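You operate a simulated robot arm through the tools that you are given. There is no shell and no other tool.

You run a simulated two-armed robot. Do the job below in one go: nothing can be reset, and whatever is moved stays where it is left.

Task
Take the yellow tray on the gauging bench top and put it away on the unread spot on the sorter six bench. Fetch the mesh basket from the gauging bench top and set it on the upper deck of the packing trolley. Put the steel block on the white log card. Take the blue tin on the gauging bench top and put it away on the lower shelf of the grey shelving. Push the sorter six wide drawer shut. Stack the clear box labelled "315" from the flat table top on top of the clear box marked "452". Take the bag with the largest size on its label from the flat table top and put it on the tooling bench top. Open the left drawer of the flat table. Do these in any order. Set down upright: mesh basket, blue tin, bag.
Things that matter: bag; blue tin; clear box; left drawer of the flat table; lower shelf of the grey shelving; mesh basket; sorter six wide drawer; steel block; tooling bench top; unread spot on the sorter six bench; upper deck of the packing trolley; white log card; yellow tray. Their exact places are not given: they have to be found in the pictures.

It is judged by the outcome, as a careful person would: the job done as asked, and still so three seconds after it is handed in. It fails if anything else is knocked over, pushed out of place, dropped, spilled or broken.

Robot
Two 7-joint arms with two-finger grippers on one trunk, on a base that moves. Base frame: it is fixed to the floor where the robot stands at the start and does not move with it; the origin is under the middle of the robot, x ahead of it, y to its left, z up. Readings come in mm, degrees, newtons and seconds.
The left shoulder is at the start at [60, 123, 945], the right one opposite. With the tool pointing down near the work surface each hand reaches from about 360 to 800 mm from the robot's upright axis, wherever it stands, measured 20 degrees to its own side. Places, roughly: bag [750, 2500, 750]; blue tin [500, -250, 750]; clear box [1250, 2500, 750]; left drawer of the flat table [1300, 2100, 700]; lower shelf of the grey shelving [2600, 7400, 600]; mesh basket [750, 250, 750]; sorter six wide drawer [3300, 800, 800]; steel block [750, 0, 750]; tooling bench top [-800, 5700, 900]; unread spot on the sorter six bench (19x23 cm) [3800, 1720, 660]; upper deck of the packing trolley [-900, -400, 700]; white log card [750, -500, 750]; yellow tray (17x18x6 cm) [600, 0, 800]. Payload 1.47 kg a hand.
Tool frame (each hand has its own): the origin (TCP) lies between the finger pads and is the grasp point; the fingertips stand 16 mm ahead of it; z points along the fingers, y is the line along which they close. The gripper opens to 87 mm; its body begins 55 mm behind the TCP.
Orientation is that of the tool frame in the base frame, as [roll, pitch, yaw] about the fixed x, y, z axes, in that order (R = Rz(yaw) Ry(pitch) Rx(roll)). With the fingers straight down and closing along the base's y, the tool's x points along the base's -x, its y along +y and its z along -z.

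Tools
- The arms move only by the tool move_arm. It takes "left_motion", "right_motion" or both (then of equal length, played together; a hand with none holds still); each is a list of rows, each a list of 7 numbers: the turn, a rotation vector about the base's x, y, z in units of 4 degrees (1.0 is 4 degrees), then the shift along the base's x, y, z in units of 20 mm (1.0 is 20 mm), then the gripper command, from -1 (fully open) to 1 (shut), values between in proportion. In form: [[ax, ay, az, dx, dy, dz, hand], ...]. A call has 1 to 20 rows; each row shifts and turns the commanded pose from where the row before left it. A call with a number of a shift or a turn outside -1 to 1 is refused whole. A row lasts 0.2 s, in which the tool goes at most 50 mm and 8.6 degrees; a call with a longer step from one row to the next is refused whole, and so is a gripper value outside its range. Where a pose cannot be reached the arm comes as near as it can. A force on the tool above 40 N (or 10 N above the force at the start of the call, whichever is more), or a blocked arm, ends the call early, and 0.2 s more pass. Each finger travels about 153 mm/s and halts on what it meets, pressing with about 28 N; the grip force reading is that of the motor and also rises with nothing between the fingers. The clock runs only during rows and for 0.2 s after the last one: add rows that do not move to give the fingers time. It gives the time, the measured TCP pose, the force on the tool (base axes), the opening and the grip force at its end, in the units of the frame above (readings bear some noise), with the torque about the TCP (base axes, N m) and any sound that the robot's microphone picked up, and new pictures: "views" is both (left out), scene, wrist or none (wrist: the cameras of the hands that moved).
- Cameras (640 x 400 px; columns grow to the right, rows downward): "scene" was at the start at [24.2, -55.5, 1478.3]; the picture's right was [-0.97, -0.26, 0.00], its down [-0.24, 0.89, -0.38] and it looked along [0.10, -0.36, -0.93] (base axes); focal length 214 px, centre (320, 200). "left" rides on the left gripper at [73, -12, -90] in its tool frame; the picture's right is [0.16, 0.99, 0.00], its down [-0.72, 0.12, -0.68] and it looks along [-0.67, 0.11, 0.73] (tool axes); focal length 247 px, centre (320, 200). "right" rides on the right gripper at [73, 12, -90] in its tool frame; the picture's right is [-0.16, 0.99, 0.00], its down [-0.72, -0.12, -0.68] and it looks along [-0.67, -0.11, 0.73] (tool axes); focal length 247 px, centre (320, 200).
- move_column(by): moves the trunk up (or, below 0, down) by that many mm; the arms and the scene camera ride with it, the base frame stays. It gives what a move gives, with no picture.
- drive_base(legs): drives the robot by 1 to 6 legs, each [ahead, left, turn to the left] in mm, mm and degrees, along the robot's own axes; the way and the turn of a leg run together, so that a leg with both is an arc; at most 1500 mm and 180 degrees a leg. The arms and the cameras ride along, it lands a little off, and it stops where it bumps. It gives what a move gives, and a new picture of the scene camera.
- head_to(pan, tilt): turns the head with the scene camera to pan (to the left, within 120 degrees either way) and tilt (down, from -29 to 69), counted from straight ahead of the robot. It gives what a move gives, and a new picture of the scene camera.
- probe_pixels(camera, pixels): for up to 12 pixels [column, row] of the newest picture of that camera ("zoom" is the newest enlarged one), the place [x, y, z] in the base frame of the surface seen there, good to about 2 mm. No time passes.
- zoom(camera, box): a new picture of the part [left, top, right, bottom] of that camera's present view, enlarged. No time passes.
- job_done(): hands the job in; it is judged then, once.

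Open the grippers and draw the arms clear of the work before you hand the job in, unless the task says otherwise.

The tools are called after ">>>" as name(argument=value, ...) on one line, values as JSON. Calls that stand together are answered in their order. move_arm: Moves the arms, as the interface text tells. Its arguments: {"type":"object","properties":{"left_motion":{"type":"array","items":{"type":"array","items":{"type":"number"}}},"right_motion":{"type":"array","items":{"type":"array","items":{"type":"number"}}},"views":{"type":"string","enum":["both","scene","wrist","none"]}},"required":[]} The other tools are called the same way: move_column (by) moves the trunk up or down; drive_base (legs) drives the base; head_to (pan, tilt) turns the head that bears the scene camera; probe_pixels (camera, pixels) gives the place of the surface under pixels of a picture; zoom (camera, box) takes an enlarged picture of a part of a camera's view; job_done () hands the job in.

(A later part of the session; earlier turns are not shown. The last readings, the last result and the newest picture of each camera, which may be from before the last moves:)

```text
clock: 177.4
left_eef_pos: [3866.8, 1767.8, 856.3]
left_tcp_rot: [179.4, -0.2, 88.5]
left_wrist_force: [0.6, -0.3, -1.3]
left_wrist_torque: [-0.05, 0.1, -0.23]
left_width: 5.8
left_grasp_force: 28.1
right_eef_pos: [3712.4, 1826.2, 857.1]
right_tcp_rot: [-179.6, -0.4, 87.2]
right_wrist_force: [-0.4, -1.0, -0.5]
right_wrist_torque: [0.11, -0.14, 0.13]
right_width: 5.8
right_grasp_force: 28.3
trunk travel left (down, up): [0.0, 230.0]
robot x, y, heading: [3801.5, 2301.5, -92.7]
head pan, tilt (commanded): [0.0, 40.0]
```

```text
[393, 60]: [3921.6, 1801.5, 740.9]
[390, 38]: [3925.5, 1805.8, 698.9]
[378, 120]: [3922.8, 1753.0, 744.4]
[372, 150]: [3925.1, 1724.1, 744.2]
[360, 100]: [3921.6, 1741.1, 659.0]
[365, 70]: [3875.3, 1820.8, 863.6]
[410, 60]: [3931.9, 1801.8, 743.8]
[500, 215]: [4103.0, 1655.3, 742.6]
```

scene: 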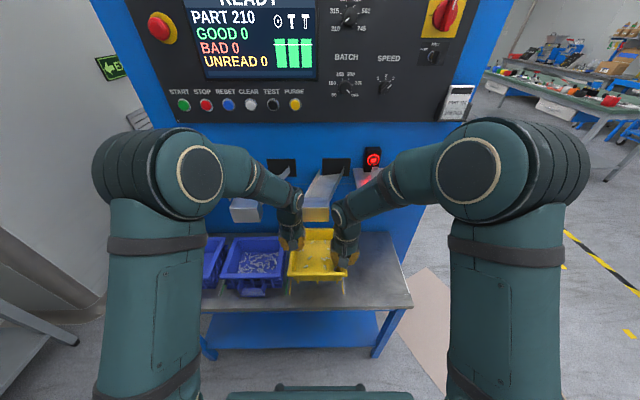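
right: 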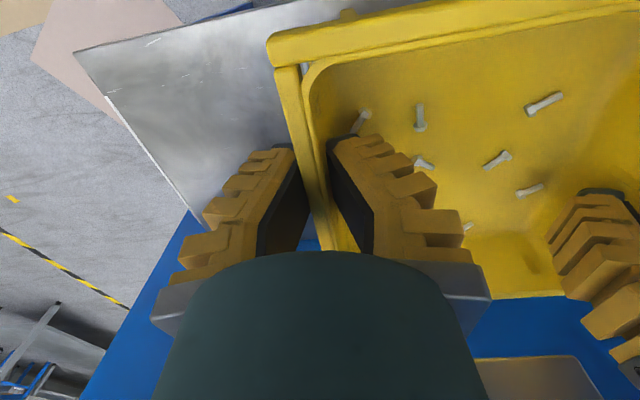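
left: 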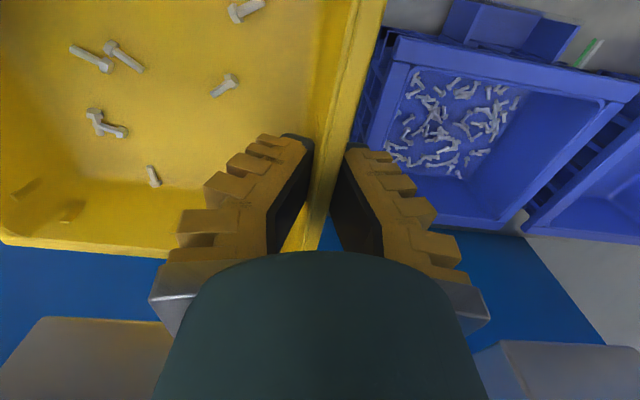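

Bin rim is at x≈3922, about 25 mm from the outer finger: fine. I lower both hands together to ~13 mm above the bench.

>>> move_arm(left_motion=[[0, 0, 0, 0, 0, -0.4, 1], [0, 0, 0, 0, 0, -0.6, 1], [0, 0, 0, 0, 0, -0.7, 1], [0, 0, 0, 0, 0, -0.7, 1], [0, 0, 0, 0, 0, -0.7, 1], [0, 0, 0, 0, 0, -0.7, 1], [0, 0, 0, 0, 0, -0.7, 1], [0, 0, 0, 0, 0, -0.7, 1], [0, 0, 0, 0, 0, -0.7, 1], [0, 0, 0, 0, 0, -0.5, 1], [0, 0, 0, 0, 0, -0.3, 1], [0, 0, 0, 0, 0, 0, 1], [0, 0, 0, 0, 0, 0, 1]], right_motion=[[0, 0, 0, 0, 0, -0.4, 1], [0, 0, 0, 0, 0, -0.6, 1], [0, 0, 0, 0, 0, -0.7, 1], [0, 0, 0, 0, 0, -0.7, 1], [0, 0, 0, 0, 0, -0.7, 1], [0, 0, 0, 0, 0, -0.7, 1], [0, 0, 0, 0, 0, -0.7, 1], [0, 0, 0, 0, 0, -0.7, 1], [0, 0, 0, 0, 0, -0.7, 1], [0, 0, 0, 0, 0, -0.5, 1], [0, 0, 0, 0, 0, -0.3, 1], [0, 0, 0, 0, 0, 0, 1], [0, 0, 0, 0, 0, 0, 1]], views="both")

```text
clock: 180.2
left_eef_pos: [3868.9, 1768.0, 724.7]
left_tcp_rot: [179.4, 0.0, 88.6]
left_wrist_force: [2.4, -1.1, -1.3]
left_wrist_torque: [-0.11, 0.12, -0.14]
left_width: 5.9
left_grasp_force: 28.3
right_eef_pos: [3712.8, 1827.0, 721.2]
right_tcp_rot: [-179.5, -0.4, 87.1]
right_wrist_force: [-1.1, 1.0, -0.9]
right_wrist_torque: [0.11, -0.13, 0.16]
right_width: 5.8
right_grasp_force: 27.7
trunk travel left (down, up): [0.0, 230.0]
robot x, y, heading: [3800.9, 2305.8, -92.4]
head pan, tilt (commanded): [0.0, 40.0]
```

scene: 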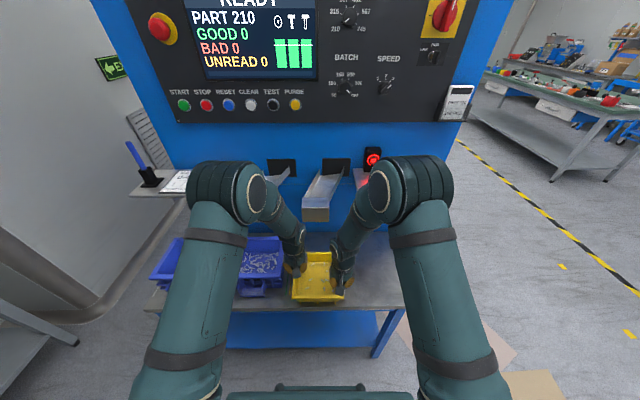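
right: 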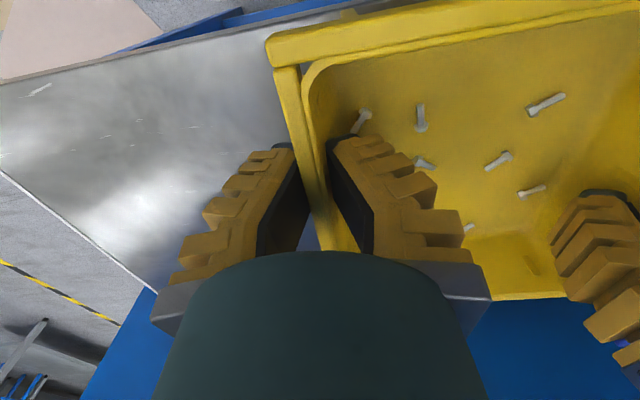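
left: 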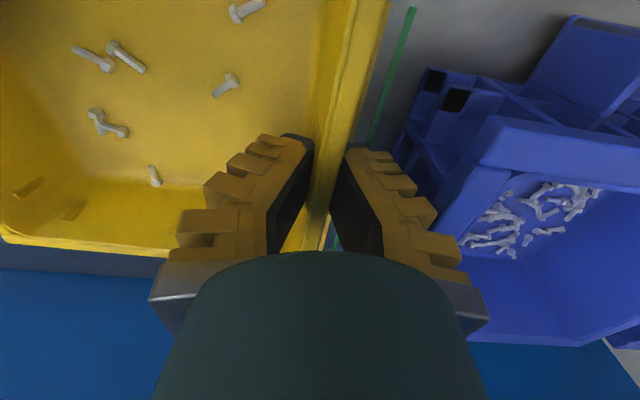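

Nearly down and clear of the bin. I lower in 2 mm steps until contact.

>>> move_arm(left_motion=[[0, 0, 0, 0, 0, -0.12, 1], [0, 0, 0, 0, 0, -0.12, 1], [0, 0, 0, 0, 0, -0.12, 1], [0, 0, 0, 0, 0, -0.1, 1], [0, 0, 0, 0, 0, -0.1, 1], [0, 0, 0, 0, 0, 0, 1], [0, 0, 0, 0, 0, 0, 1]], right_motion=[[0, 0, 0, 0, 0, -0.12, 1], [0, 0, 0, 0, 0, -0.12, 1], [0, 0, 0, 0, 0, -0.12, 1], [0, 0, 0, 0, 0, -0.1, 1], [0, 0, 0, 0, 0, -0.1, 1], [0, 0, 0, 0, 0, 0, 1], [0, 0, 0, 0, 0, 0, 1]], views="none")

```text
clock: 181.8
left_eef_pos: [3867.9, 1767.0, 712.5]
left_tcp_rot: [179.5, -0.1, 88.4]
left_wrist_force: [-1.0, 2.0, -1.7]
left_wrist_torque: [0.29, 0.1, -0.28]
left_width: 5.8
left_grasp_force: 27.8
right_eef_pos: [3711.8, 1825.9, 710.9]
right_tcp_rot: [-179.5, -0.4, 87.2]
right_wrist_force: [0.9, -2.6, -0.8]
right_wrist_torque: [-0.27, -0.16, -0.01]
right_width: 6.1
right_grasp_force: 28.0
trunk travel left (down, up): [0.0, 230.0]
robot x, y, heading: [3799.8, 2305.2, -92.5]
head pan, tilt (commanded): [0.0, 40.0]
```

>>> move_arm(left_motion=[[0, 0, 0, 0, 0, -0.08, 1], [0, 0, 0, 0, 0, -0.08, 1], [0, 0, 0, 0, 0, 0, 1], [0, 0, 0, 0, 0, 0, 1]], right_motion=[[0, 0, 0, 0, 0, -0.08, 1], [0, 0, 0, 0, 0, -0.08, 1], [0, 0, 0, 0, 0, 0, 1], [0, 0, 0, 0, 0, 0, 1]], views="none")

```text
clock: 182.8
left_eef_pos: [3866.4, 1766.0, 708.5]
left_tcp_rot: [179.6, -0.1, 88.5]
left_wrist_force: [-4.9, 3.7, 0.0]
left_wrist_torque: [0.16, 0.12, -0.37]
left_width: 6.1
left_grasp_force: 28.2
right_eef_pos: [3710.9, 1825.5, 708.1]
right_tcp_rot: [-179.6, -0.4, 87.1]
right_wrist_force: [4.1, -4.3, 0.0]
right_wrist_torque: [-0.25, -0.16, -0.06]
right_width: 6.0
right_grasp_force: 28.4
trunk travel left (down, up): [0.0, 230.0]
robot x, y, heading: [3806.5, 2305.3, -92.3]
head pan, tilt (commanded): [0.0, 40.0]
```

Load is gone; one more small step, then open both grippers partly (left limited by the bin).

>>> move_arm(left_motion=[[0, 0, 0, 0, 0, -0.06, 1], [0, 0, 0, 0, 0, 0, 1], [0, 0, 0, 0, 0, 0, 0.7], [0, 0, 0, 0, 0, 0, 0.45], [0, 0, 0, 0, 0, 0, 0.45], [0, 0, 0, 0, 0, 0, 0.45]], right_motion=[[0, 0, 0, 0, 0, -0.06, 1], [0, 0, 0, 0, 0, 0, 1], [0, 0, 0, 0, 0, 0, 0.7], [0, 0, 0, 0, 0, 0, 0.45], [0, 0, 0, 0, 0, 0, 0.45], [0, 0, 0, 0, 0, 0, 0.45]], views="wrist")

```text
clock: 184.2
left_eef_pos: [3867.1, 1766.5, 708.1]
left_tcp_rot: [179.6, -0.1, 88.6]
left_wrist_force: [0.3, 0.1, 0.5]
left_wrist_torque: [-0.01, 0.0, -0.01]
left_width: 30.0
left_grasp_force: 4.5
right_eef_pos: [3710.8, 1827.0, 707.3]
right_tcp_rot: [-179.5, -0.4, 87.2]
right_wrist_force: [0.2, -0.8, 0.1]
right_wrist_torque: [0.02, 0.0, 0.01]
right_width: 30.1
right_grasp_force: 4.4
trunk travel left (down, up): [0.0, 230.0]
robot x, y, heading: [3802.9, 2302.6, -92.5]
head pan, tilt (commanded): [0.0, 40.0]
```

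right: 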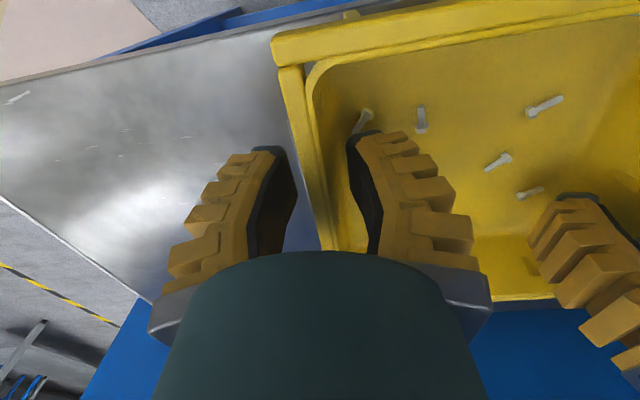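
left: 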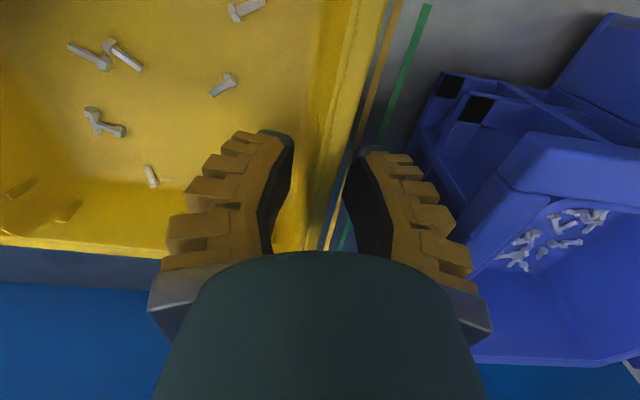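

Released (widths 30). I lift both hands 90 mm, then draw them back toward the robot behind the tray.

>>> move_arm(left_motion=[[0, 0, 0, 0, 0, 0.4, 0.45], [0, 0, 0, 0, 0, 0.8, 0.45], [0, 0, 0, 0, 0, 0.9, 0.45], [0, 0, 0, 0, 0, 0.9, 0.45], [0, 0, 0, 0, 0.2, 0.9, 0.45], [0, 0, 0, 0, 0.8, 0.5, 0.45], [0, 0, 0, 0, 1, 0, 0.45], [0, 0, 0, 0, 1, 0, 0.45], [0, 0, 0, 0, 1, 0, 0.45], [0, 0, 0, 0, 1, 0, 0.45], [0, 0, 0, 0, 1, 0, 0.45], [0, 0, 0, 0, 1, 0, 0.45], [0, 0, 0, 0, 0.9, 0, 0.45], [0, 0, 0, 0, 0.6, 0, 1], [0, 0, 0, 0, 0, 0, 1]], right_motion=[[0, 0, 0, 0, 0, 0.4, 0.45], [0, 0, 0, 0, 0, 0.8, 0.45], [0, 0, 0, 0, 0, 0.9, 0.45], [0, 0, 0, 0, 0, 0.9, 0.45], [0, 0, 0, 0, 0, 0.9, 0.45], [0, 0, 0, 0, 0, 0.5, 0.45], [0, 0, 0, 0, 0.6, 0, 0.45], [0, 0, 0, 0, 0.8, 0, 0.45], [0, 0, 0, 0, 0.8, 0, 0.45], [0, 0, 0, 0, 0.8, 0, 0.45], [0, 0, 0, 0, 0.8, 0, 0.45], [0, 0, 0, 0, 0.7, 0, 0.45], [0, 0, 0, 0, 0.6, 0, 0.45], [0, 0, 0, 0, 0.4, 0, 1], [0, 0, 0, 0, 0, 0, 1]], views="both")

```text
clock: 187.4
left_eef_pos: [3869.0, 1937.8, 797.0]
left_tcp_rot: [179.5, 0.0, 88.7]
left_wrist_force: [-0.2, 0.6, -0.2]
left_wrist_torque: [-0.02, 0.01, 0.0]
left_width: 0.2
left_grasp_force: 28.4
right_eef_pos: [3713.2, 1936.3, 794.9]
right_tcp_rot: [-179.5, -0.4, 87.2]
right_wrist_force: [0.9, -0.7, 0.4]
right_wrist_torque: [0.0, 0.02, -0.02]
right_width: 0.2
right_grasp_force: 28.0
trunk travel left (down, up): [0.0, 230.0]
robot x, y, heading: [3802.6, 2303.0, -92.5]
head pan, tilt (commanded): [0.0, 40.0]
```

scene: 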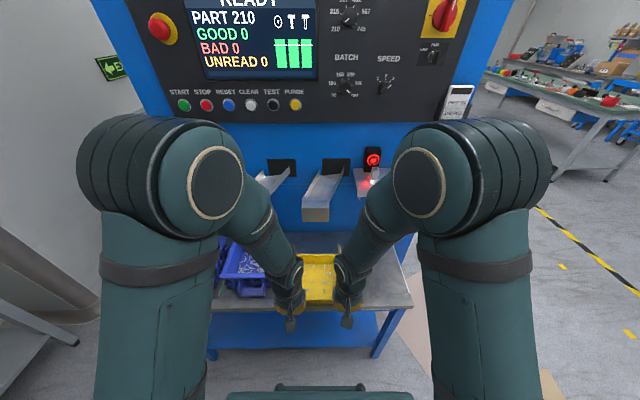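
right: 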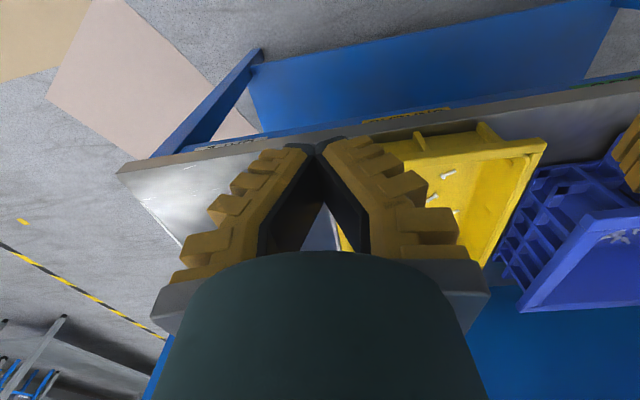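
left: 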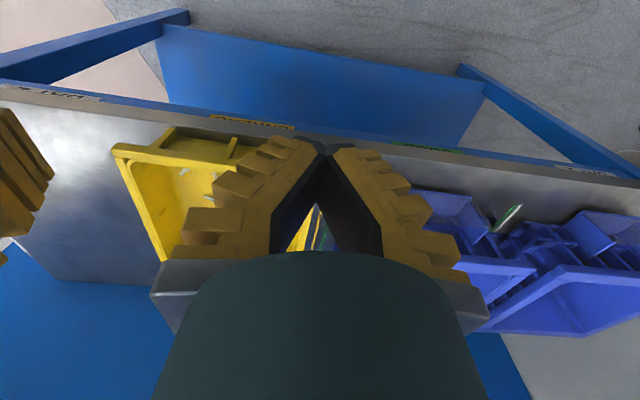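

The tray sits over the "UNREAD" label (left view [253,122]). I probe its rim to get its pose.

>>> probe_pixels(camera="right", pixels=[[538, 148], [480, 152], [430, 158], [500, 235], [420, 145], [530, 170]])

>>> probe_pixels(camera="left", pixels=[[122, 152], [160, 157], [210, 163], [135, 200], [155, 250], [315, 230]])

>>> zoom(camera="scene", box=[260, 230, 380, 330])

```text
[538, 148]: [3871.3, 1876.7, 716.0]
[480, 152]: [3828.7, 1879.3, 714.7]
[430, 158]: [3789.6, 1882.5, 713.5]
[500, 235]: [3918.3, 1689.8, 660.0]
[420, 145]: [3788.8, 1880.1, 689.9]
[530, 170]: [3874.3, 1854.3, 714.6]
```

```text
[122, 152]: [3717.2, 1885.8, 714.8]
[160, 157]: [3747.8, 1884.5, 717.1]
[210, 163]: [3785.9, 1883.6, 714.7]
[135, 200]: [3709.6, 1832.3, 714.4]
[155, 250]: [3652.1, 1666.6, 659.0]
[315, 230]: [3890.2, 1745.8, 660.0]
```

```text
4.00 times, centred on (320, 280) of scene
```

zoom: 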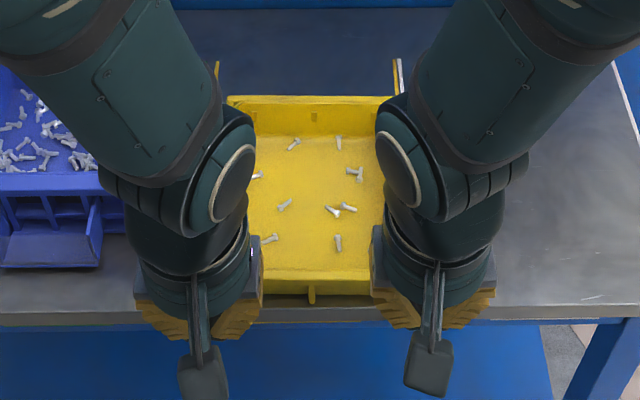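

The tray's near rim runs from [3717,1886] to [3871,1877] — about 1.5° off. I lower both closed hands behind the near rim (TCP z≈712), ready to push at two points.

>>> move_arm(left_motion=[[0, 0, 0, -0.3, 0, -0.6, 1], [0, 0, 0, -0.3, 0, -0.8, 1], [0, 0, 0, 0, 0, -0.8, 1], [0, 0, 0, 0, 0, -0.8, 1], [0, 0, 0, 0, 0, -0.8, 1], [0, 0, 0, 0, 0, -0.45, 1], [0, 0, 0, 0, -0.5, 0, 1], [0, 0, 0, 0, -0.5, 0, 1], [0, 0, 0, 0, -0.4, 0, 1], [0, 0, 0, 0, 0, 0, 1]], right_motion=[[0, 0, 0, 0.35, 0, -0.6, 1], [0, 0, 0, 0.35, 0, -0.8, 1], [0, 0, 0, 0, 0, -0.8, 1], [0, 0, 0, 0, 0, -0.8, 1], [0, 0, 0, 0, 0, -0.8, 1], [0, 0, 0, 0, 0, -0.35, 1], [0, 0, 0, 0, -0.5, 0, 1], [0, 0, 0, 0, -0.3, 0, 1], [0, 0, 0, 0, -0.2, 0, 1], [0, 0, 0, 0, 0, 0, 1]], views="both")

```text
clock: 189.6
left_eef_pos: [3857.1, 1909.9, 711.3]
left_tcp_rot: [179.6, 0.0, 88.6]
left_wrist_force: [0.7, 0.3, 0.5]
left_wrist_torque: [0.01, 0.0, 0.0]
left_width: 0.0
left_grasp_force: 27.9
right_eef_pos: [3725.3, 1917.0, 712.3]
right_tcp_rot: [-179.5, -0.4, 87.2]
right_wrist_force: [-0.6, 0.4, 0.1]
right_wrist_torque: [0.01, -0.03, 0.01]
right_width: 0.2
right_grasp_force: 28.2
trunk travel left (down, up): [0.0, 230.0]
robot x, y, heading: [3801.9, 2303.8, -92.2]
head pan, tilt (commanded): [0.0, 40.0]
```

scene: 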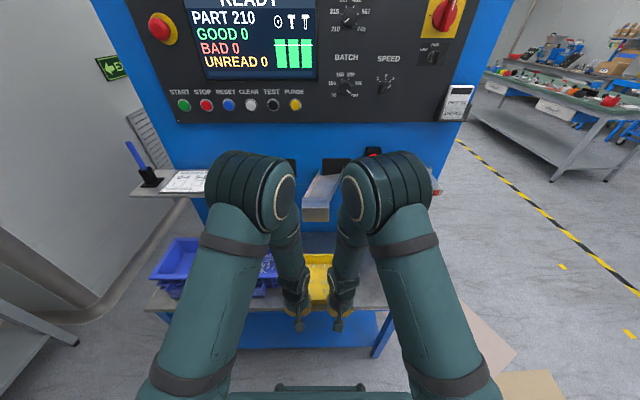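
right: 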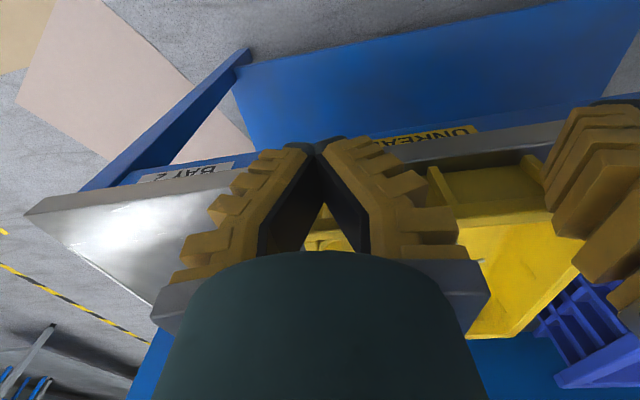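
left: 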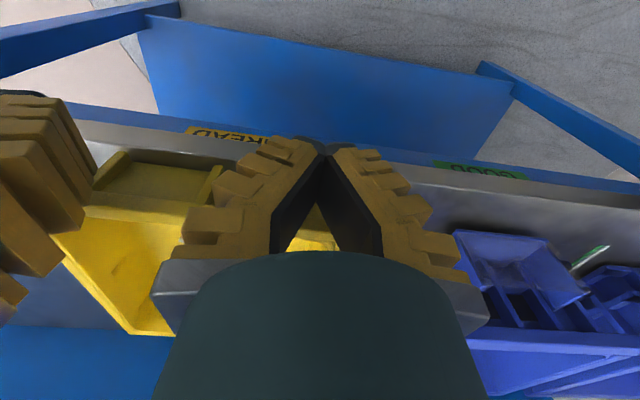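

Both hands stand behind the near rim. I advance together to push, stopping 10 mm short of the target for a check.

>>> move_arm(left_motion=[[0, 0, 0, 0, -0.3, 0, 1], [0, 0, 0, 0, -0.35, 0, 1], [0, 0, 0, 0, -0.35, 0, 1], [0, 0, 0, 0, -0.35, 0, 1], [0, 0, 0, 0, -0.35, 0, 1], [0, 0, 0, 0, -0.35, 0, 1], [0, 0, 0, 0, -0.35, 0, 1], [0, 0, 0, 0, -0.35, 0, 1], [0, 0, 0, 0, -0.35, 0, 1], [0, 0, 0, 0, -0.35, 0, 1], [0, 0, 0, 0, 0, 0, 1]], right_motion=[[0, 0, 0, 0, -0.35, 0, 1], [0, 0, 0, 0, -0.365, 0, 1], [0, 0, 0, 0, -0.365, 0, 1], [0, 0, 0, 0, -0.365, 0, 1], [0, 0, 0, 0, -0.365, 0, 1], [0, 0, 0, 0, -0.365, 0, 1], [0, 0, 0, 0, -0.365, 0, 1], [0, 0, 0, 0, -0.365, 0, 1], [0, 0, 0, 0, -0.365, 0, 1], [0, 0, 0, 0, -0.365, 0, 1], [0, 0, 0, 0, 0, 0, 1]], views="both")

```text
clock: 192.0
left_eef_pos: [3855.7, 1840.8, 711.0]
left_tcp_rot: [179.5, 0.0, 88.6]
left_wrist_force: [-0.2, 0.2, 0.7]
left_wrist_torque: [-0.01, 0.01, 0.0]
left_width: 0.0
left_grasp_force: 28.1
right_eef_pos: [3726.0, 1844.6, 713.3]
right_tcp_rot: [-179.5, -0.5, 87.1]
right_wrist_force: [0.0, 0.6, 0.4]
right_wrist_torque: [0.01, 0.0, 0.0]
right_width: 0.0
right_grasp_force: 28.1
trunk travel left (down, up): [0.0, 230.0]
robot x, y, heading: [3801.9, 2301.1, -92.4]
head pan, tilt (commanded): [0.0, 40.0]
```

scene: 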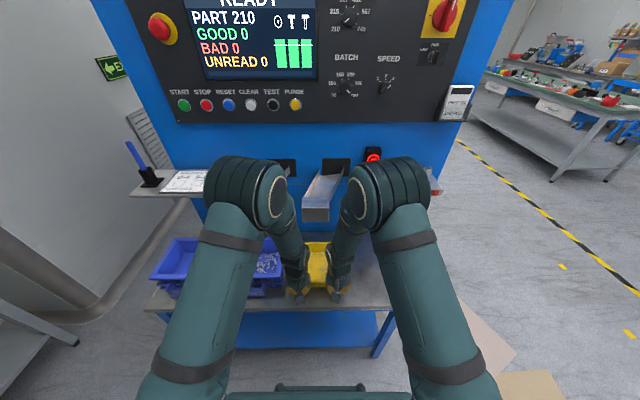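
right: 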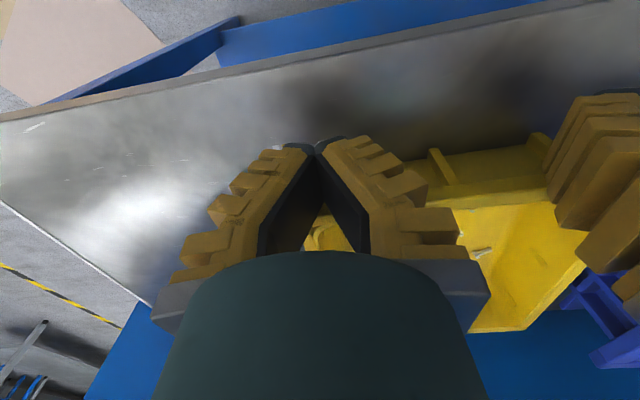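
left: 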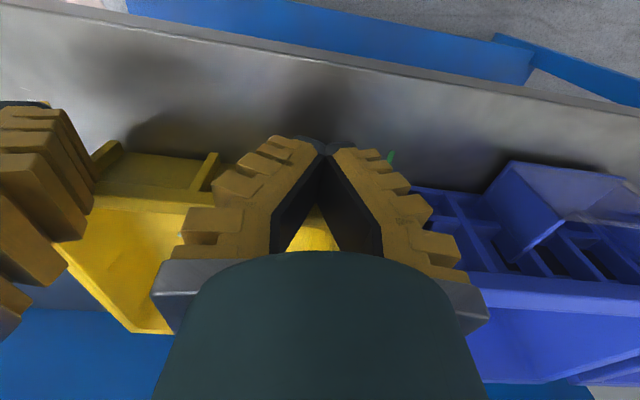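

The tray slides easily. I probe the near rim for its present pose.

>>> probe_pixels(camera="left", pixels=[[110, 203], [145, 203], [180, 203], [135, 330]])

>>> probe_pixels(camera="right", pixels=[[470, 203], [510, 198], [540, 192], [575, 275]])

```text
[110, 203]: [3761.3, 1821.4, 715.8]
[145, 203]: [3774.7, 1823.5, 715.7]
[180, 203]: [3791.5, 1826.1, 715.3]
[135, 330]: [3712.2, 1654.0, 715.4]
```

```text
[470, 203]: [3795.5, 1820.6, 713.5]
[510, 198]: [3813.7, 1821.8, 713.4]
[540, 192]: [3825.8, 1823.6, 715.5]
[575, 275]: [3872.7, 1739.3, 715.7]
```

Near rim is at y≈1828 (tray centre ≈1739). I push the last 10 mm.

>>> move_arm(left_motion=[[0, 0, 0, 0, -0.17, 0, 1], [0, 0, 0, 0, -0.17, 0, 1], [0, 0, 0, 0, -0.16, 0, 1], [0, 0, 0, 0, 0, 0, 1], [0, 0, 0, 0, 0.5, 0, 1], [0, 0, 0, 0, 1, 0.2, 1], [0, 0, 0, 0, 1, 0.5, 1], [0, 0, 0, 0, 1, 1, 1], [0, 0, 0, 0, 1, 1, 1], [0, 0, 0, 0, 1, 1, 1], [0, 0, 0, 0, 0.5, 1, 1], [0, 0, 0, 0, 0, 0, 1]], right_motion=[[0, 0, 0, 0, -0.17, 0, 1], [0, 0, 0, 0, -0.17, 0, 1], [0, 0, 0, 0, -0.16, 0, 1], [0, 0, 0, 0, 0, 0, 1], [0, 0, 0, 0, 0.5, 0, 1], [0, 0, 0, 0, 1, 0.2, 1], [0, 0, 0, 0, 1, 0.5, 1], [0, 0, 0, 0, 1, 1, 1], [0, 0, 0, 0, 1, 1, 1], [0, 0, 0, 0, 1, 1, 1], [0, 0, 0, 0, 0.5, 1, 1], [0, 0, 0, 0, 0, 0, 1]], views="both")

```text
clock: 194.6
left_eef_pos: [3856.4, 1950.8, 804.8]
left_tcp_rot: [179.5, 0.0, 88.6]
left_wrist_force: [-0.3, -0.5, -1.3]
left_wrist_torque: [0.04, -0.04, 0.01]
left_width: 0.0
left_grasp_force: 28.2
right_eef_pos: [3726.1, 1950.3, 806.4]
right_tcp_rot: [-179.4, -0.6, 87.2]
right_wrist_force: [0.2, 0.4, -0.1]
right_wrist_torque: [-0.01, -0.02, 0.0]
right_width: 0.2
right_grasp_force: 27.9
trunk travel left (down, up): [0.0, 230.0]
robot x, y, heading: [3800.5, 2304.4, -92.4]
head pan, tilt (commanded): [0.0, 40.0]
```

scene: 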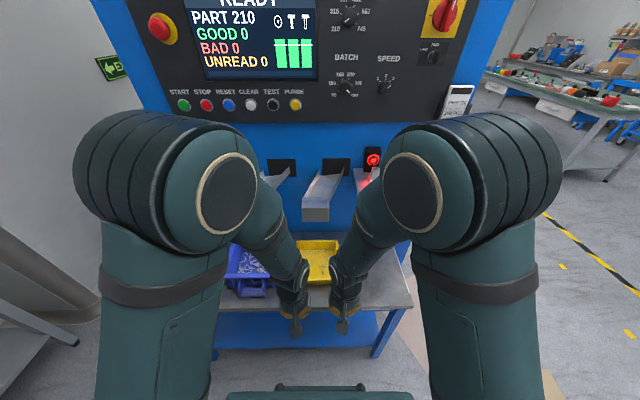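
right: 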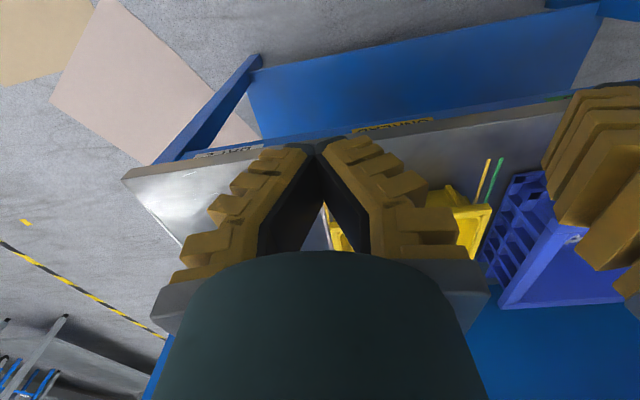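
left: 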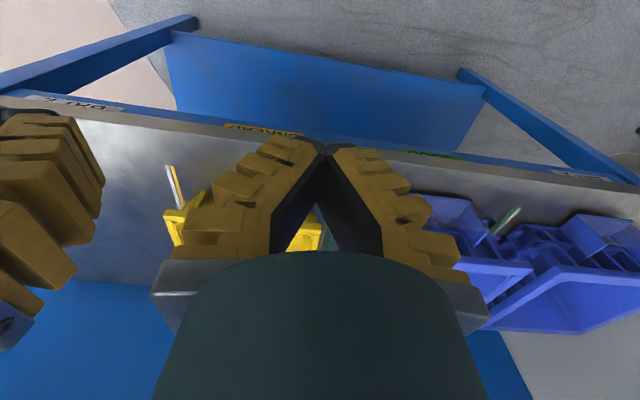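

The tray looks to lie between both lines. I back off 200 mm, raise the trunk, and verify.

>>> drive_base(legs=[[-200, 0, 0]])

>>> move_column(by=100)

>>> zoom(camera="scene", box=[240, 150, 400, 290])

```text
clock: 196.3
left_eef_pos: [3864.4, 2157.2, 806.2]
left_tcp_rot: [179.6, 0.0, 88.7]
left_wrist_force: [-0.6, 1.0, 0.2]
left_wrist_torque: [-0.01, 0.02, -0.03]
left_width: 0.0
left_grasp_force: 28.3
right_eef_pos: [3734.8, 2156.5, 805.8]
right_tcp_rot: [-179.5, -0.4, 87.3]
right_wrist_force: [0.8, -0.9, 1.0]
right_wrist_torque: [0.03, 0.01, -0.01]
right_width: 0.0
right_grasp_force: 27.6
trunk travel left (down, up): [0.0, 230.0]
robot x, y, heading: [3811.3, 2505.1, -92.1]
head pan, tilt (commanded): [0.0, 40.0]
```

scene: 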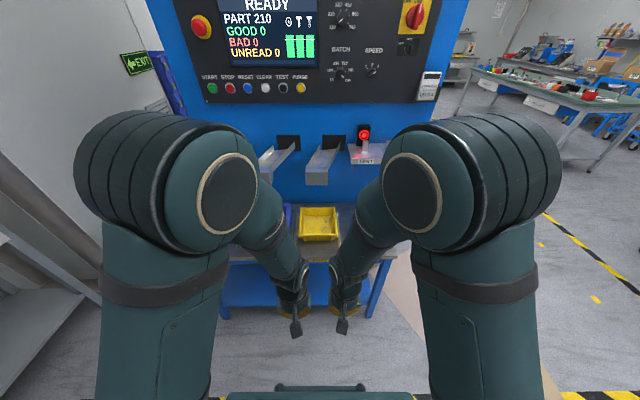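

```text
clock: 197.6
left_eef_pos: [3864.2, 2156.4, 904.5]
left_tcp_rot: [179.5, -0.1, 88.7]
left_wrist_force: [-0.3, 0.3, 0.7]
left_wrist_torque: [-0.04, 0.01, -0.03]
left_width: 0.1
left_grasp_force: 27.7
right_eef_pos: [3736.1, 2155.6, 904.2]
right_tcp_rot: [-179.4, -0.3, 87.2]
right_wrist_force: [0.6, 0.3, -0.3]
right_wrist_torque: [0.02, -0.02, -0.01]
right_width: 0.0
right_grasp_force: 27.8
trunk travel left (down, up): [-100.0, 130.0]
robot x, y, heading: [3811.4, 2507.4, -92.4]
head pan, tilt (commanded): [0.0, 40.0]
```

```text
2.86 times, centred on (320, 220) of scene
```

zoom: 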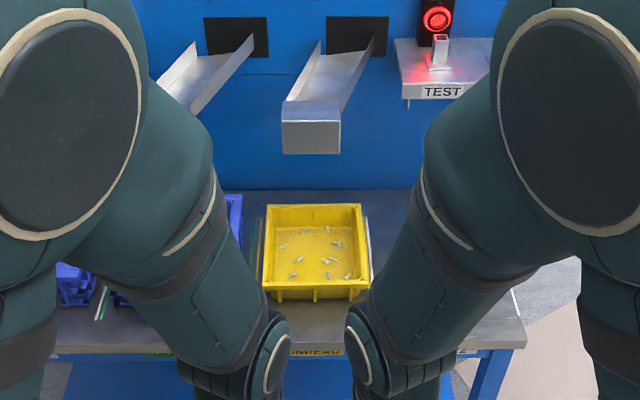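

I probe the tray rim against the lines.

>>> probe_pixels(camera="zoom", pixels=[[269, 208], [359, 207], [266, 282], [367, 281], [316, 287], [260, 235], [369, 235], [261, 250], [370, 260]])

```text
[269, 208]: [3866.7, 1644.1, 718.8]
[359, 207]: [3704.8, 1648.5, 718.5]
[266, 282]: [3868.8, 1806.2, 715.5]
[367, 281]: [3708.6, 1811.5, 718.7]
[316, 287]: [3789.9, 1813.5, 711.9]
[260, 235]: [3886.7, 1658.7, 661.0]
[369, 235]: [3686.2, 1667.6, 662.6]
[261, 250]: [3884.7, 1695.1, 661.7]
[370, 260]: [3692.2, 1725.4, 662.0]
```

The tray lies inside the UNREAD spot (rim x 3705–3869, y 1643–1815). Next the wide drawer: I drive out of the aisle, turn to heading 0 and go in front of it.

>>> drive_base(legs=[[0, -1400, 0], [0, 0, 92.4], [0, -900, 0], [0, -880, 0]])

>>> head_to(pan=0, tilt=35)

```text
clock: 229.2
left_eef_pos: [2842.6, 860.9, 904.8]
left_tcp_rot: [179.5, 0.0, -175.9]
left_wrist_force: [-0.2, 0.0, -0.9]
left_wrist_torque: [-0.01, 0.01, -0.01]
left_width: 0.1
left_grasp_force: 28.1
right_eef_pos: [2856.0, 732.6, 905.8]
right_tcp_rot: [-179.5, -0.4, -177.0]
right_wrist_force: [-0.5, -0.5, 0.0]
right_wrist_torque: [0.0, -0.01, 0.01]
right_width: 0.1
right_grasp_force: 28.3
trunk travel left (down, up): [-100.0, 130.0]
robot x, y, heading: [2496.9, 771.5, 3.4]
head pan, tilt (commanded): [0.0, 40.0]
```

scene: 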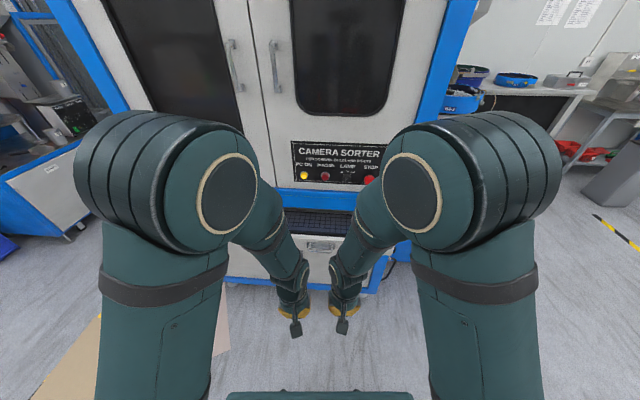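

```text
clock: 229.8
left_eef_pos: [2843.7, 862.3, 905.3]
left_tcp_rot: [179.4, 0.1, -175.8]
left_wrist_force: [-0.1, 0.2, -0.2]
left_wrist_torque: [0.01, 0.03, 0.01]
left_width: 0.0
left_grasp_force: 27.9
right_eef_pos: [2855.6, 732.7, 906.2]
right_tcp_rot: [-179.4, -0.4, -177.2]
right_wrist_force: [0.3, 0.4, 0.7]
right_wrist_torque: [0.0, 0.02, -0.01]
right_width: 0.0
right_grasp_force: 27.8
trunk travel left (down, up): [-100.0, 130.0]
robot x, y, heading: [2496.0, 778.0, 3.5]
head pan, tilt (commanded): [0.0, 35.0]
```

scene: 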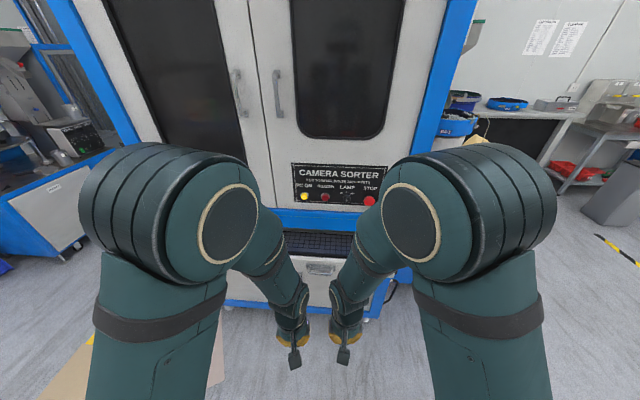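

The open drawer's front shows at [320,270] between the arms. I zoom and probe it.

>>> zoom(camera="scene", box=[260, 190, 380, 310])

>>> probe_pixels(camera="scene", pixels=[[320, 259], [320, 268], [320, 278], [310, 275], [335, 275], [320, 285], [320, 240], [320, 215], [290, 278], [350, 278], [280, 220], [400, 260]])

```text
3.33 times, centred on (320, 250) of scene
```

zoom: 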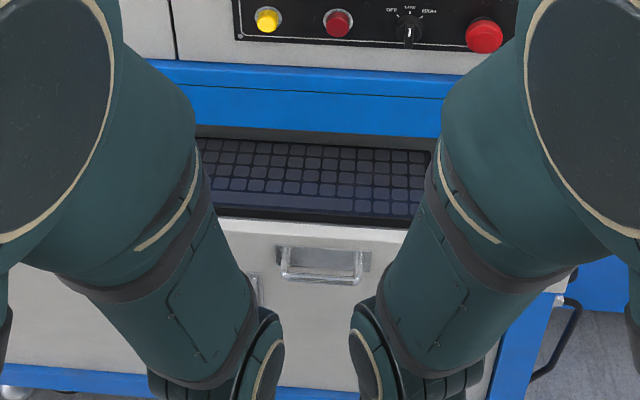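

```text
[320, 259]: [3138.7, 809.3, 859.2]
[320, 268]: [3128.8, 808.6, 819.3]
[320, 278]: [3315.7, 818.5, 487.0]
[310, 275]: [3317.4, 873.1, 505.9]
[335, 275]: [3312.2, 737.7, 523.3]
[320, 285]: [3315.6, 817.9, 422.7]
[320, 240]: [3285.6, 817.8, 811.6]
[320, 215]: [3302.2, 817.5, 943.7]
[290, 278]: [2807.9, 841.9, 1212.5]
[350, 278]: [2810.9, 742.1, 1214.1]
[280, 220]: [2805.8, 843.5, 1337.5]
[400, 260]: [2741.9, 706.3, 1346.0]
```

Drawer front is at x≈3130, top z≈859, handle at y≈808; the sorter face is x≈3302. I straighten the heading and drive 150 mm closer, then tilt the fingers forward to push with the fingertips on both sides of the handle.

>>> drive_base(legs=[[0, 0, -3.5], [150, 0, 0]])

>>> move_arm(left_motion=[[0, -1, 0, 0, 0.2, -0.2, 1], [0, -1, 0, 0, 0.2, -0.2, 1], [0, -1, 0, 0, 0.2, -0.2, 1], [0, -1, 0, 0, 0.2, -0.2, 1], [0, -1, 0, 0, 0.2, -0.2, 1], [0, -1, 0, 0, 0.1, -0.2, 1], [0, -1, 0, 0, 0, -0.2, 1], [0, -1, 0, 0, 0, -0.2, 1], [0, -1, 0, 0, 0, -0.2, 1], [0, -1, 0, 0, 0, -0.2, 1], [0, -1, 0, 0, 0, -0.2, 1], [0, -1, 0, 0, 0, -0.2, 1], [0, 0, 0, 0, 0, 0, 1]], right_motion=[[0, -1, 0, 0, 0, -0.2, 1], [0, -1, 0, 0, 0, -0.2, 1], [0, -1, 0, 0, 0, -0.2, 1], [0, -1, 0, 0, 0, -0.2, 1], [0, -1, 0, 0, 0, -0.2, 1], [0, -1, 0, 0, 0, -0.2, 1], [0, -1, 0, 0, 0, -0.2, 1], [0, -1, 0, 0, 0, -0.2, 1], [0, -1, 0, 0, 0, -0.2, 1], [0, -1, 0, 0, 0, -0.2, 1], [0, -1, 0, 0, 0, -0.2, 1], [0, -1, 0, 0, 0, -0.2, 1], [0, 0, 0, 0, 0, 0, 1]])

```text
clock: 231.7
left_eef_pos: [2996.2, 841.2, 904.1]
left_tcp_rot: [179.6, -0.1, -179.0]
left_wrist_force: [0.9, 0.2, 0.2]
left_wrist_torque: [0.01, 0.05, 0.0]
left_width: 0.0
left_grasp_force: 28.0
right_eef_pos: [3000.8, 713.7, 906.6]
right_tcp_rot: [-179.5, -0.5, 179.7]
right_wrist_force: [0.2, 0.0, -0.2]
right_wrist_torque: [-0.03, 0.05, 0.01]
right_width: 0.2
right_grasp_force: 28.0
trunk travel left (down, up): [-100.0, 130.0]
robot x, y, heading: [2642.7, 773.9, 0.4]
head pan, tilt (commanded): [0.0, 35.0]
```

scene: 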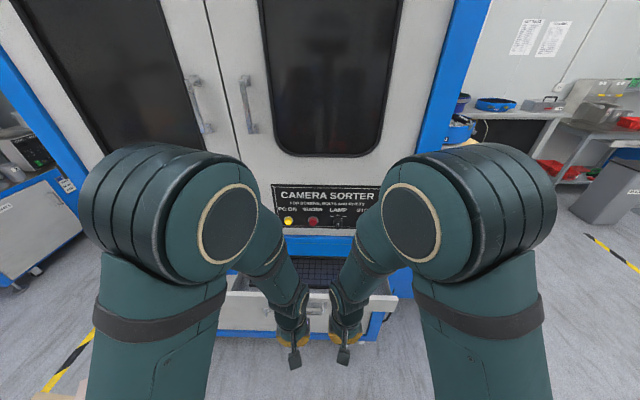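

```text
clock: 233.3
left_eef_pos: [3062.1, 835.6, 915.8]
left_tcp_rot: [-170.0, 31.7, -170.5]
left_wrist_force: [0.5, 0.0, 0.1]
left_wrist_torque: [-0.03, 0.0, 0.0]
left_width: 0.0
left_grasp_force: 27.9
left hand out of reach, approached as far as the arm can: row 4, 5, 6, 7, 8
right_eef_pos: [3051.9, 729.3, 915.7]
right_tcp_rot: [170.0, 30.3, 169.8]
right_wrist_force: [-0.6, -0.4, -0.4]
right_wrist_torque: [-0.05, 0.03, 0.01]
right_width: 0.1
right_grasp_force: 28.3
right hand out of reach, approached as far as the arm can: row 5, 6, 7, 8
trunk travel left (down, up): [-100.0, 130.0]
robot x, y, heading: [2647.5, 774.0, 0.2]
head pan, tilt (commanded): [0.0, 35.0]
stopped in row 8 (right hand): the arm was blocked; the commanded pose is now the measured one
```

scene: 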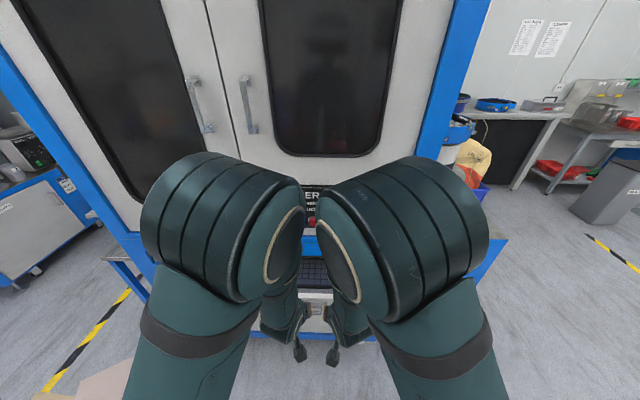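
right: 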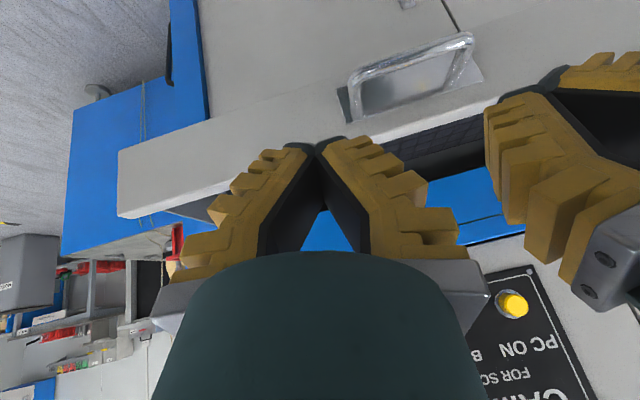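
left: 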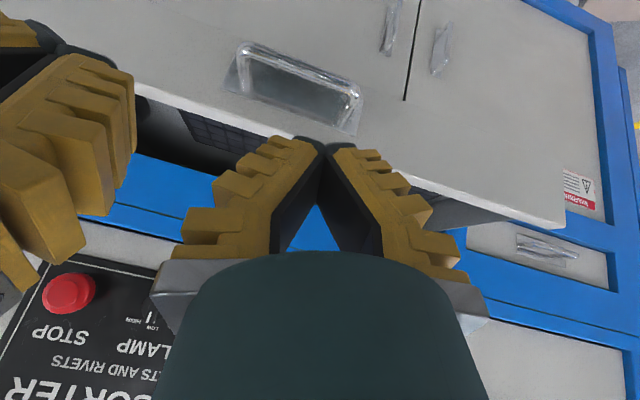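

The arms were too folded and blocked each other. I back the base off 230 mm so they can extend, then finish the tilt with the arms stretched out.

>>> drive_base(legs=[[-230, 0, 0]])

>>> move_arm(left_motion=[[0, 0, 0, 0.7, 0.4, 0, 1], [0, 0, 0, 0.9, 0.5, 0, 1], [0, 0, 0, 0.9, 0.5, -0.3, 1], [0, 0, 0, 0.9, 0.5, -0.4, 1], [0, -0.8, 0, 0.9, 0.4, -0.5, 1], [0, -0.8, 0, 0.9, 0.2, -0.5, 1], [0, -0.8, 0, 0.5, 0, -0.6, 1], [0, -0.8, 0, 0.3, 0, -0.6, 1], [0, -0.8, 0, 0.2, 0, -0.6, 1], [0, 0, 0, 0, 0, 0, 1]], right_motion=[[0, 0, 0, 0.7, -0.1, 0, 1], [0, 0, 0, 0.9, 0, 0, 1], [0, 0, 0, 0.9, 0, -0.3, 1], [0, 0, 0, 0.9, 0, -0.4, 1], [0, -0.8, 0, 0.9, 0, -0.5, 1], [0, -0.8, 0, 0.9, 0, -0.5, 1], [0, -0.8, 0, 0.5, 0, -0.6, 1], [0, -0.8, 0, 0.3, 0, -0.6, 1], [0, -0.8, 0, 0.2, 0, -0.6, 1], [0, 0, 0, 0, 0, 0, 1]])

```text
clock: 235.0
left_eef_pos: [2839.2, 835.5, 916.1]
left_tcp_rot: [-170.1, 31.8, -170.4]
left_wrist_force: [-0.1, -0.7, 0.2]
left_wrist_torque: [-0.03, 0.0, 0.0]
left_width: 0.0
left_grasp_force: 28.3
right_eef_pos: [2828.7, 729.3, 916.4]
right_tcp_rot: [170.0, 30.3, 169.8]
right_wrist_force: [-0.4, -0.2, 0.1]
right_wrist_torque: [0.01, 0.0, 0.02]
right_width: 0.1
right_grasp_force: 28.3
trunk travel left (down, up): [-100.0, 130.0]
robot x, y, heading: [2422.7, 776.5, 0.3]
head pan, tilt (commanded): [0.0, 35.0]
```

scene: 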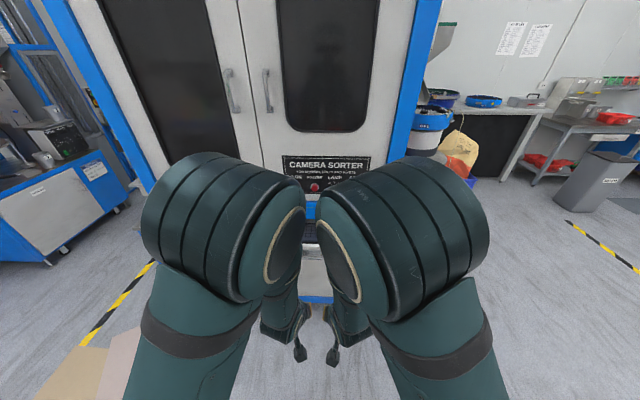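

```text
clock: 237.2
left_eef_pos: [2964.1, 885.5, 845.0]
left_tcp_rot: [-166.1, 47.6, -167.8]
left_wrist_force: [-1.1, -0.4, 0.3]
left_wrist_torque: [-0.01, 0.0, -0.02]
left_width: 0.2
left_grasp_force: 27.7
right_eef_pos: [2954.2, 727.7, 845.9]
right_tcp_rot: [166.1, 45.9, 167.2]
right_wrist_force: [0.2, 0.0, 0.2]
right_wrist_torque: [0.0, 0.0, 0.02]
right_width: 0.0
right_grasp_force: 27.8
trunk travel left (down, up): [-100.0, 130.0]
robot x, y, heading: [2425.1, 779.0, 0.3]
head pan, tilt (commanded): [0.0, 35.0]
```

scene: 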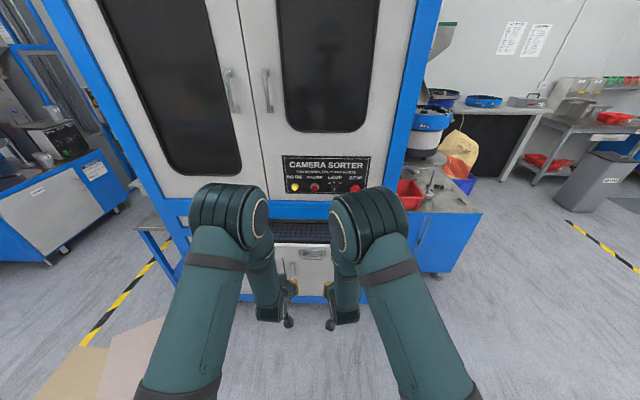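
right: 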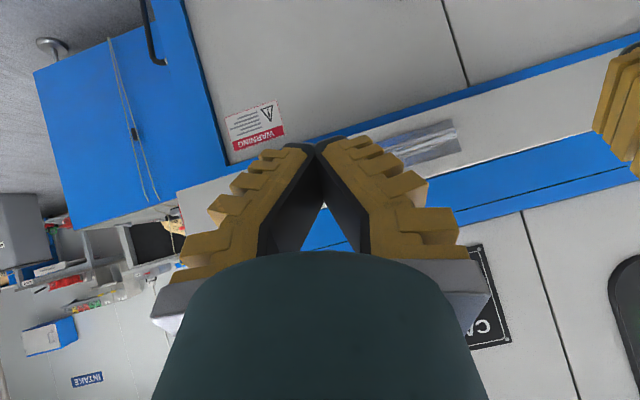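
left: 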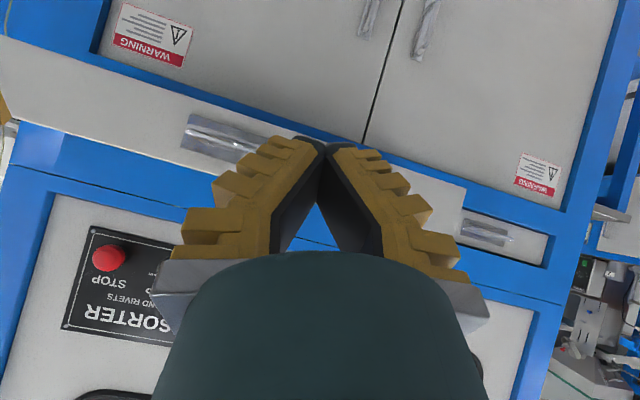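

The hands are tilted ~48° at z≈845. I probe the drawer front in the left view to check the contact height.

>>> probe_pixels(camera="left", pixels=[[100, 80], [100, 110], [110, 135], [440, 180], [440, 205], [210, 140], [225, 125], [440, 230], [480, 235]])

>>> zoom(camera="scene", box=[180, 180, 420, 340])

```text
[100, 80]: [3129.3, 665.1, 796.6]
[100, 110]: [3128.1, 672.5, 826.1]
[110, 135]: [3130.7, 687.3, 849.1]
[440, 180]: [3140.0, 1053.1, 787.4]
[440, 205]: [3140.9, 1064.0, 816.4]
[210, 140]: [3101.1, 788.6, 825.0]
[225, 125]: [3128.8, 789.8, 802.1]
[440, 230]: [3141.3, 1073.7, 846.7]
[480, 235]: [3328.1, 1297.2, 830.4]
```

```text
2.50 times, centred on (300, 260) of scene
```

zoom: 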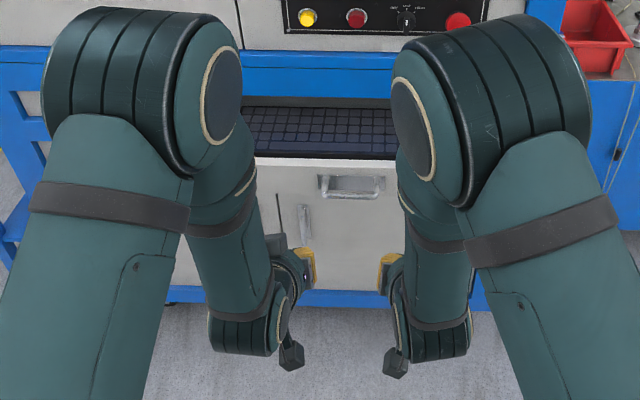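

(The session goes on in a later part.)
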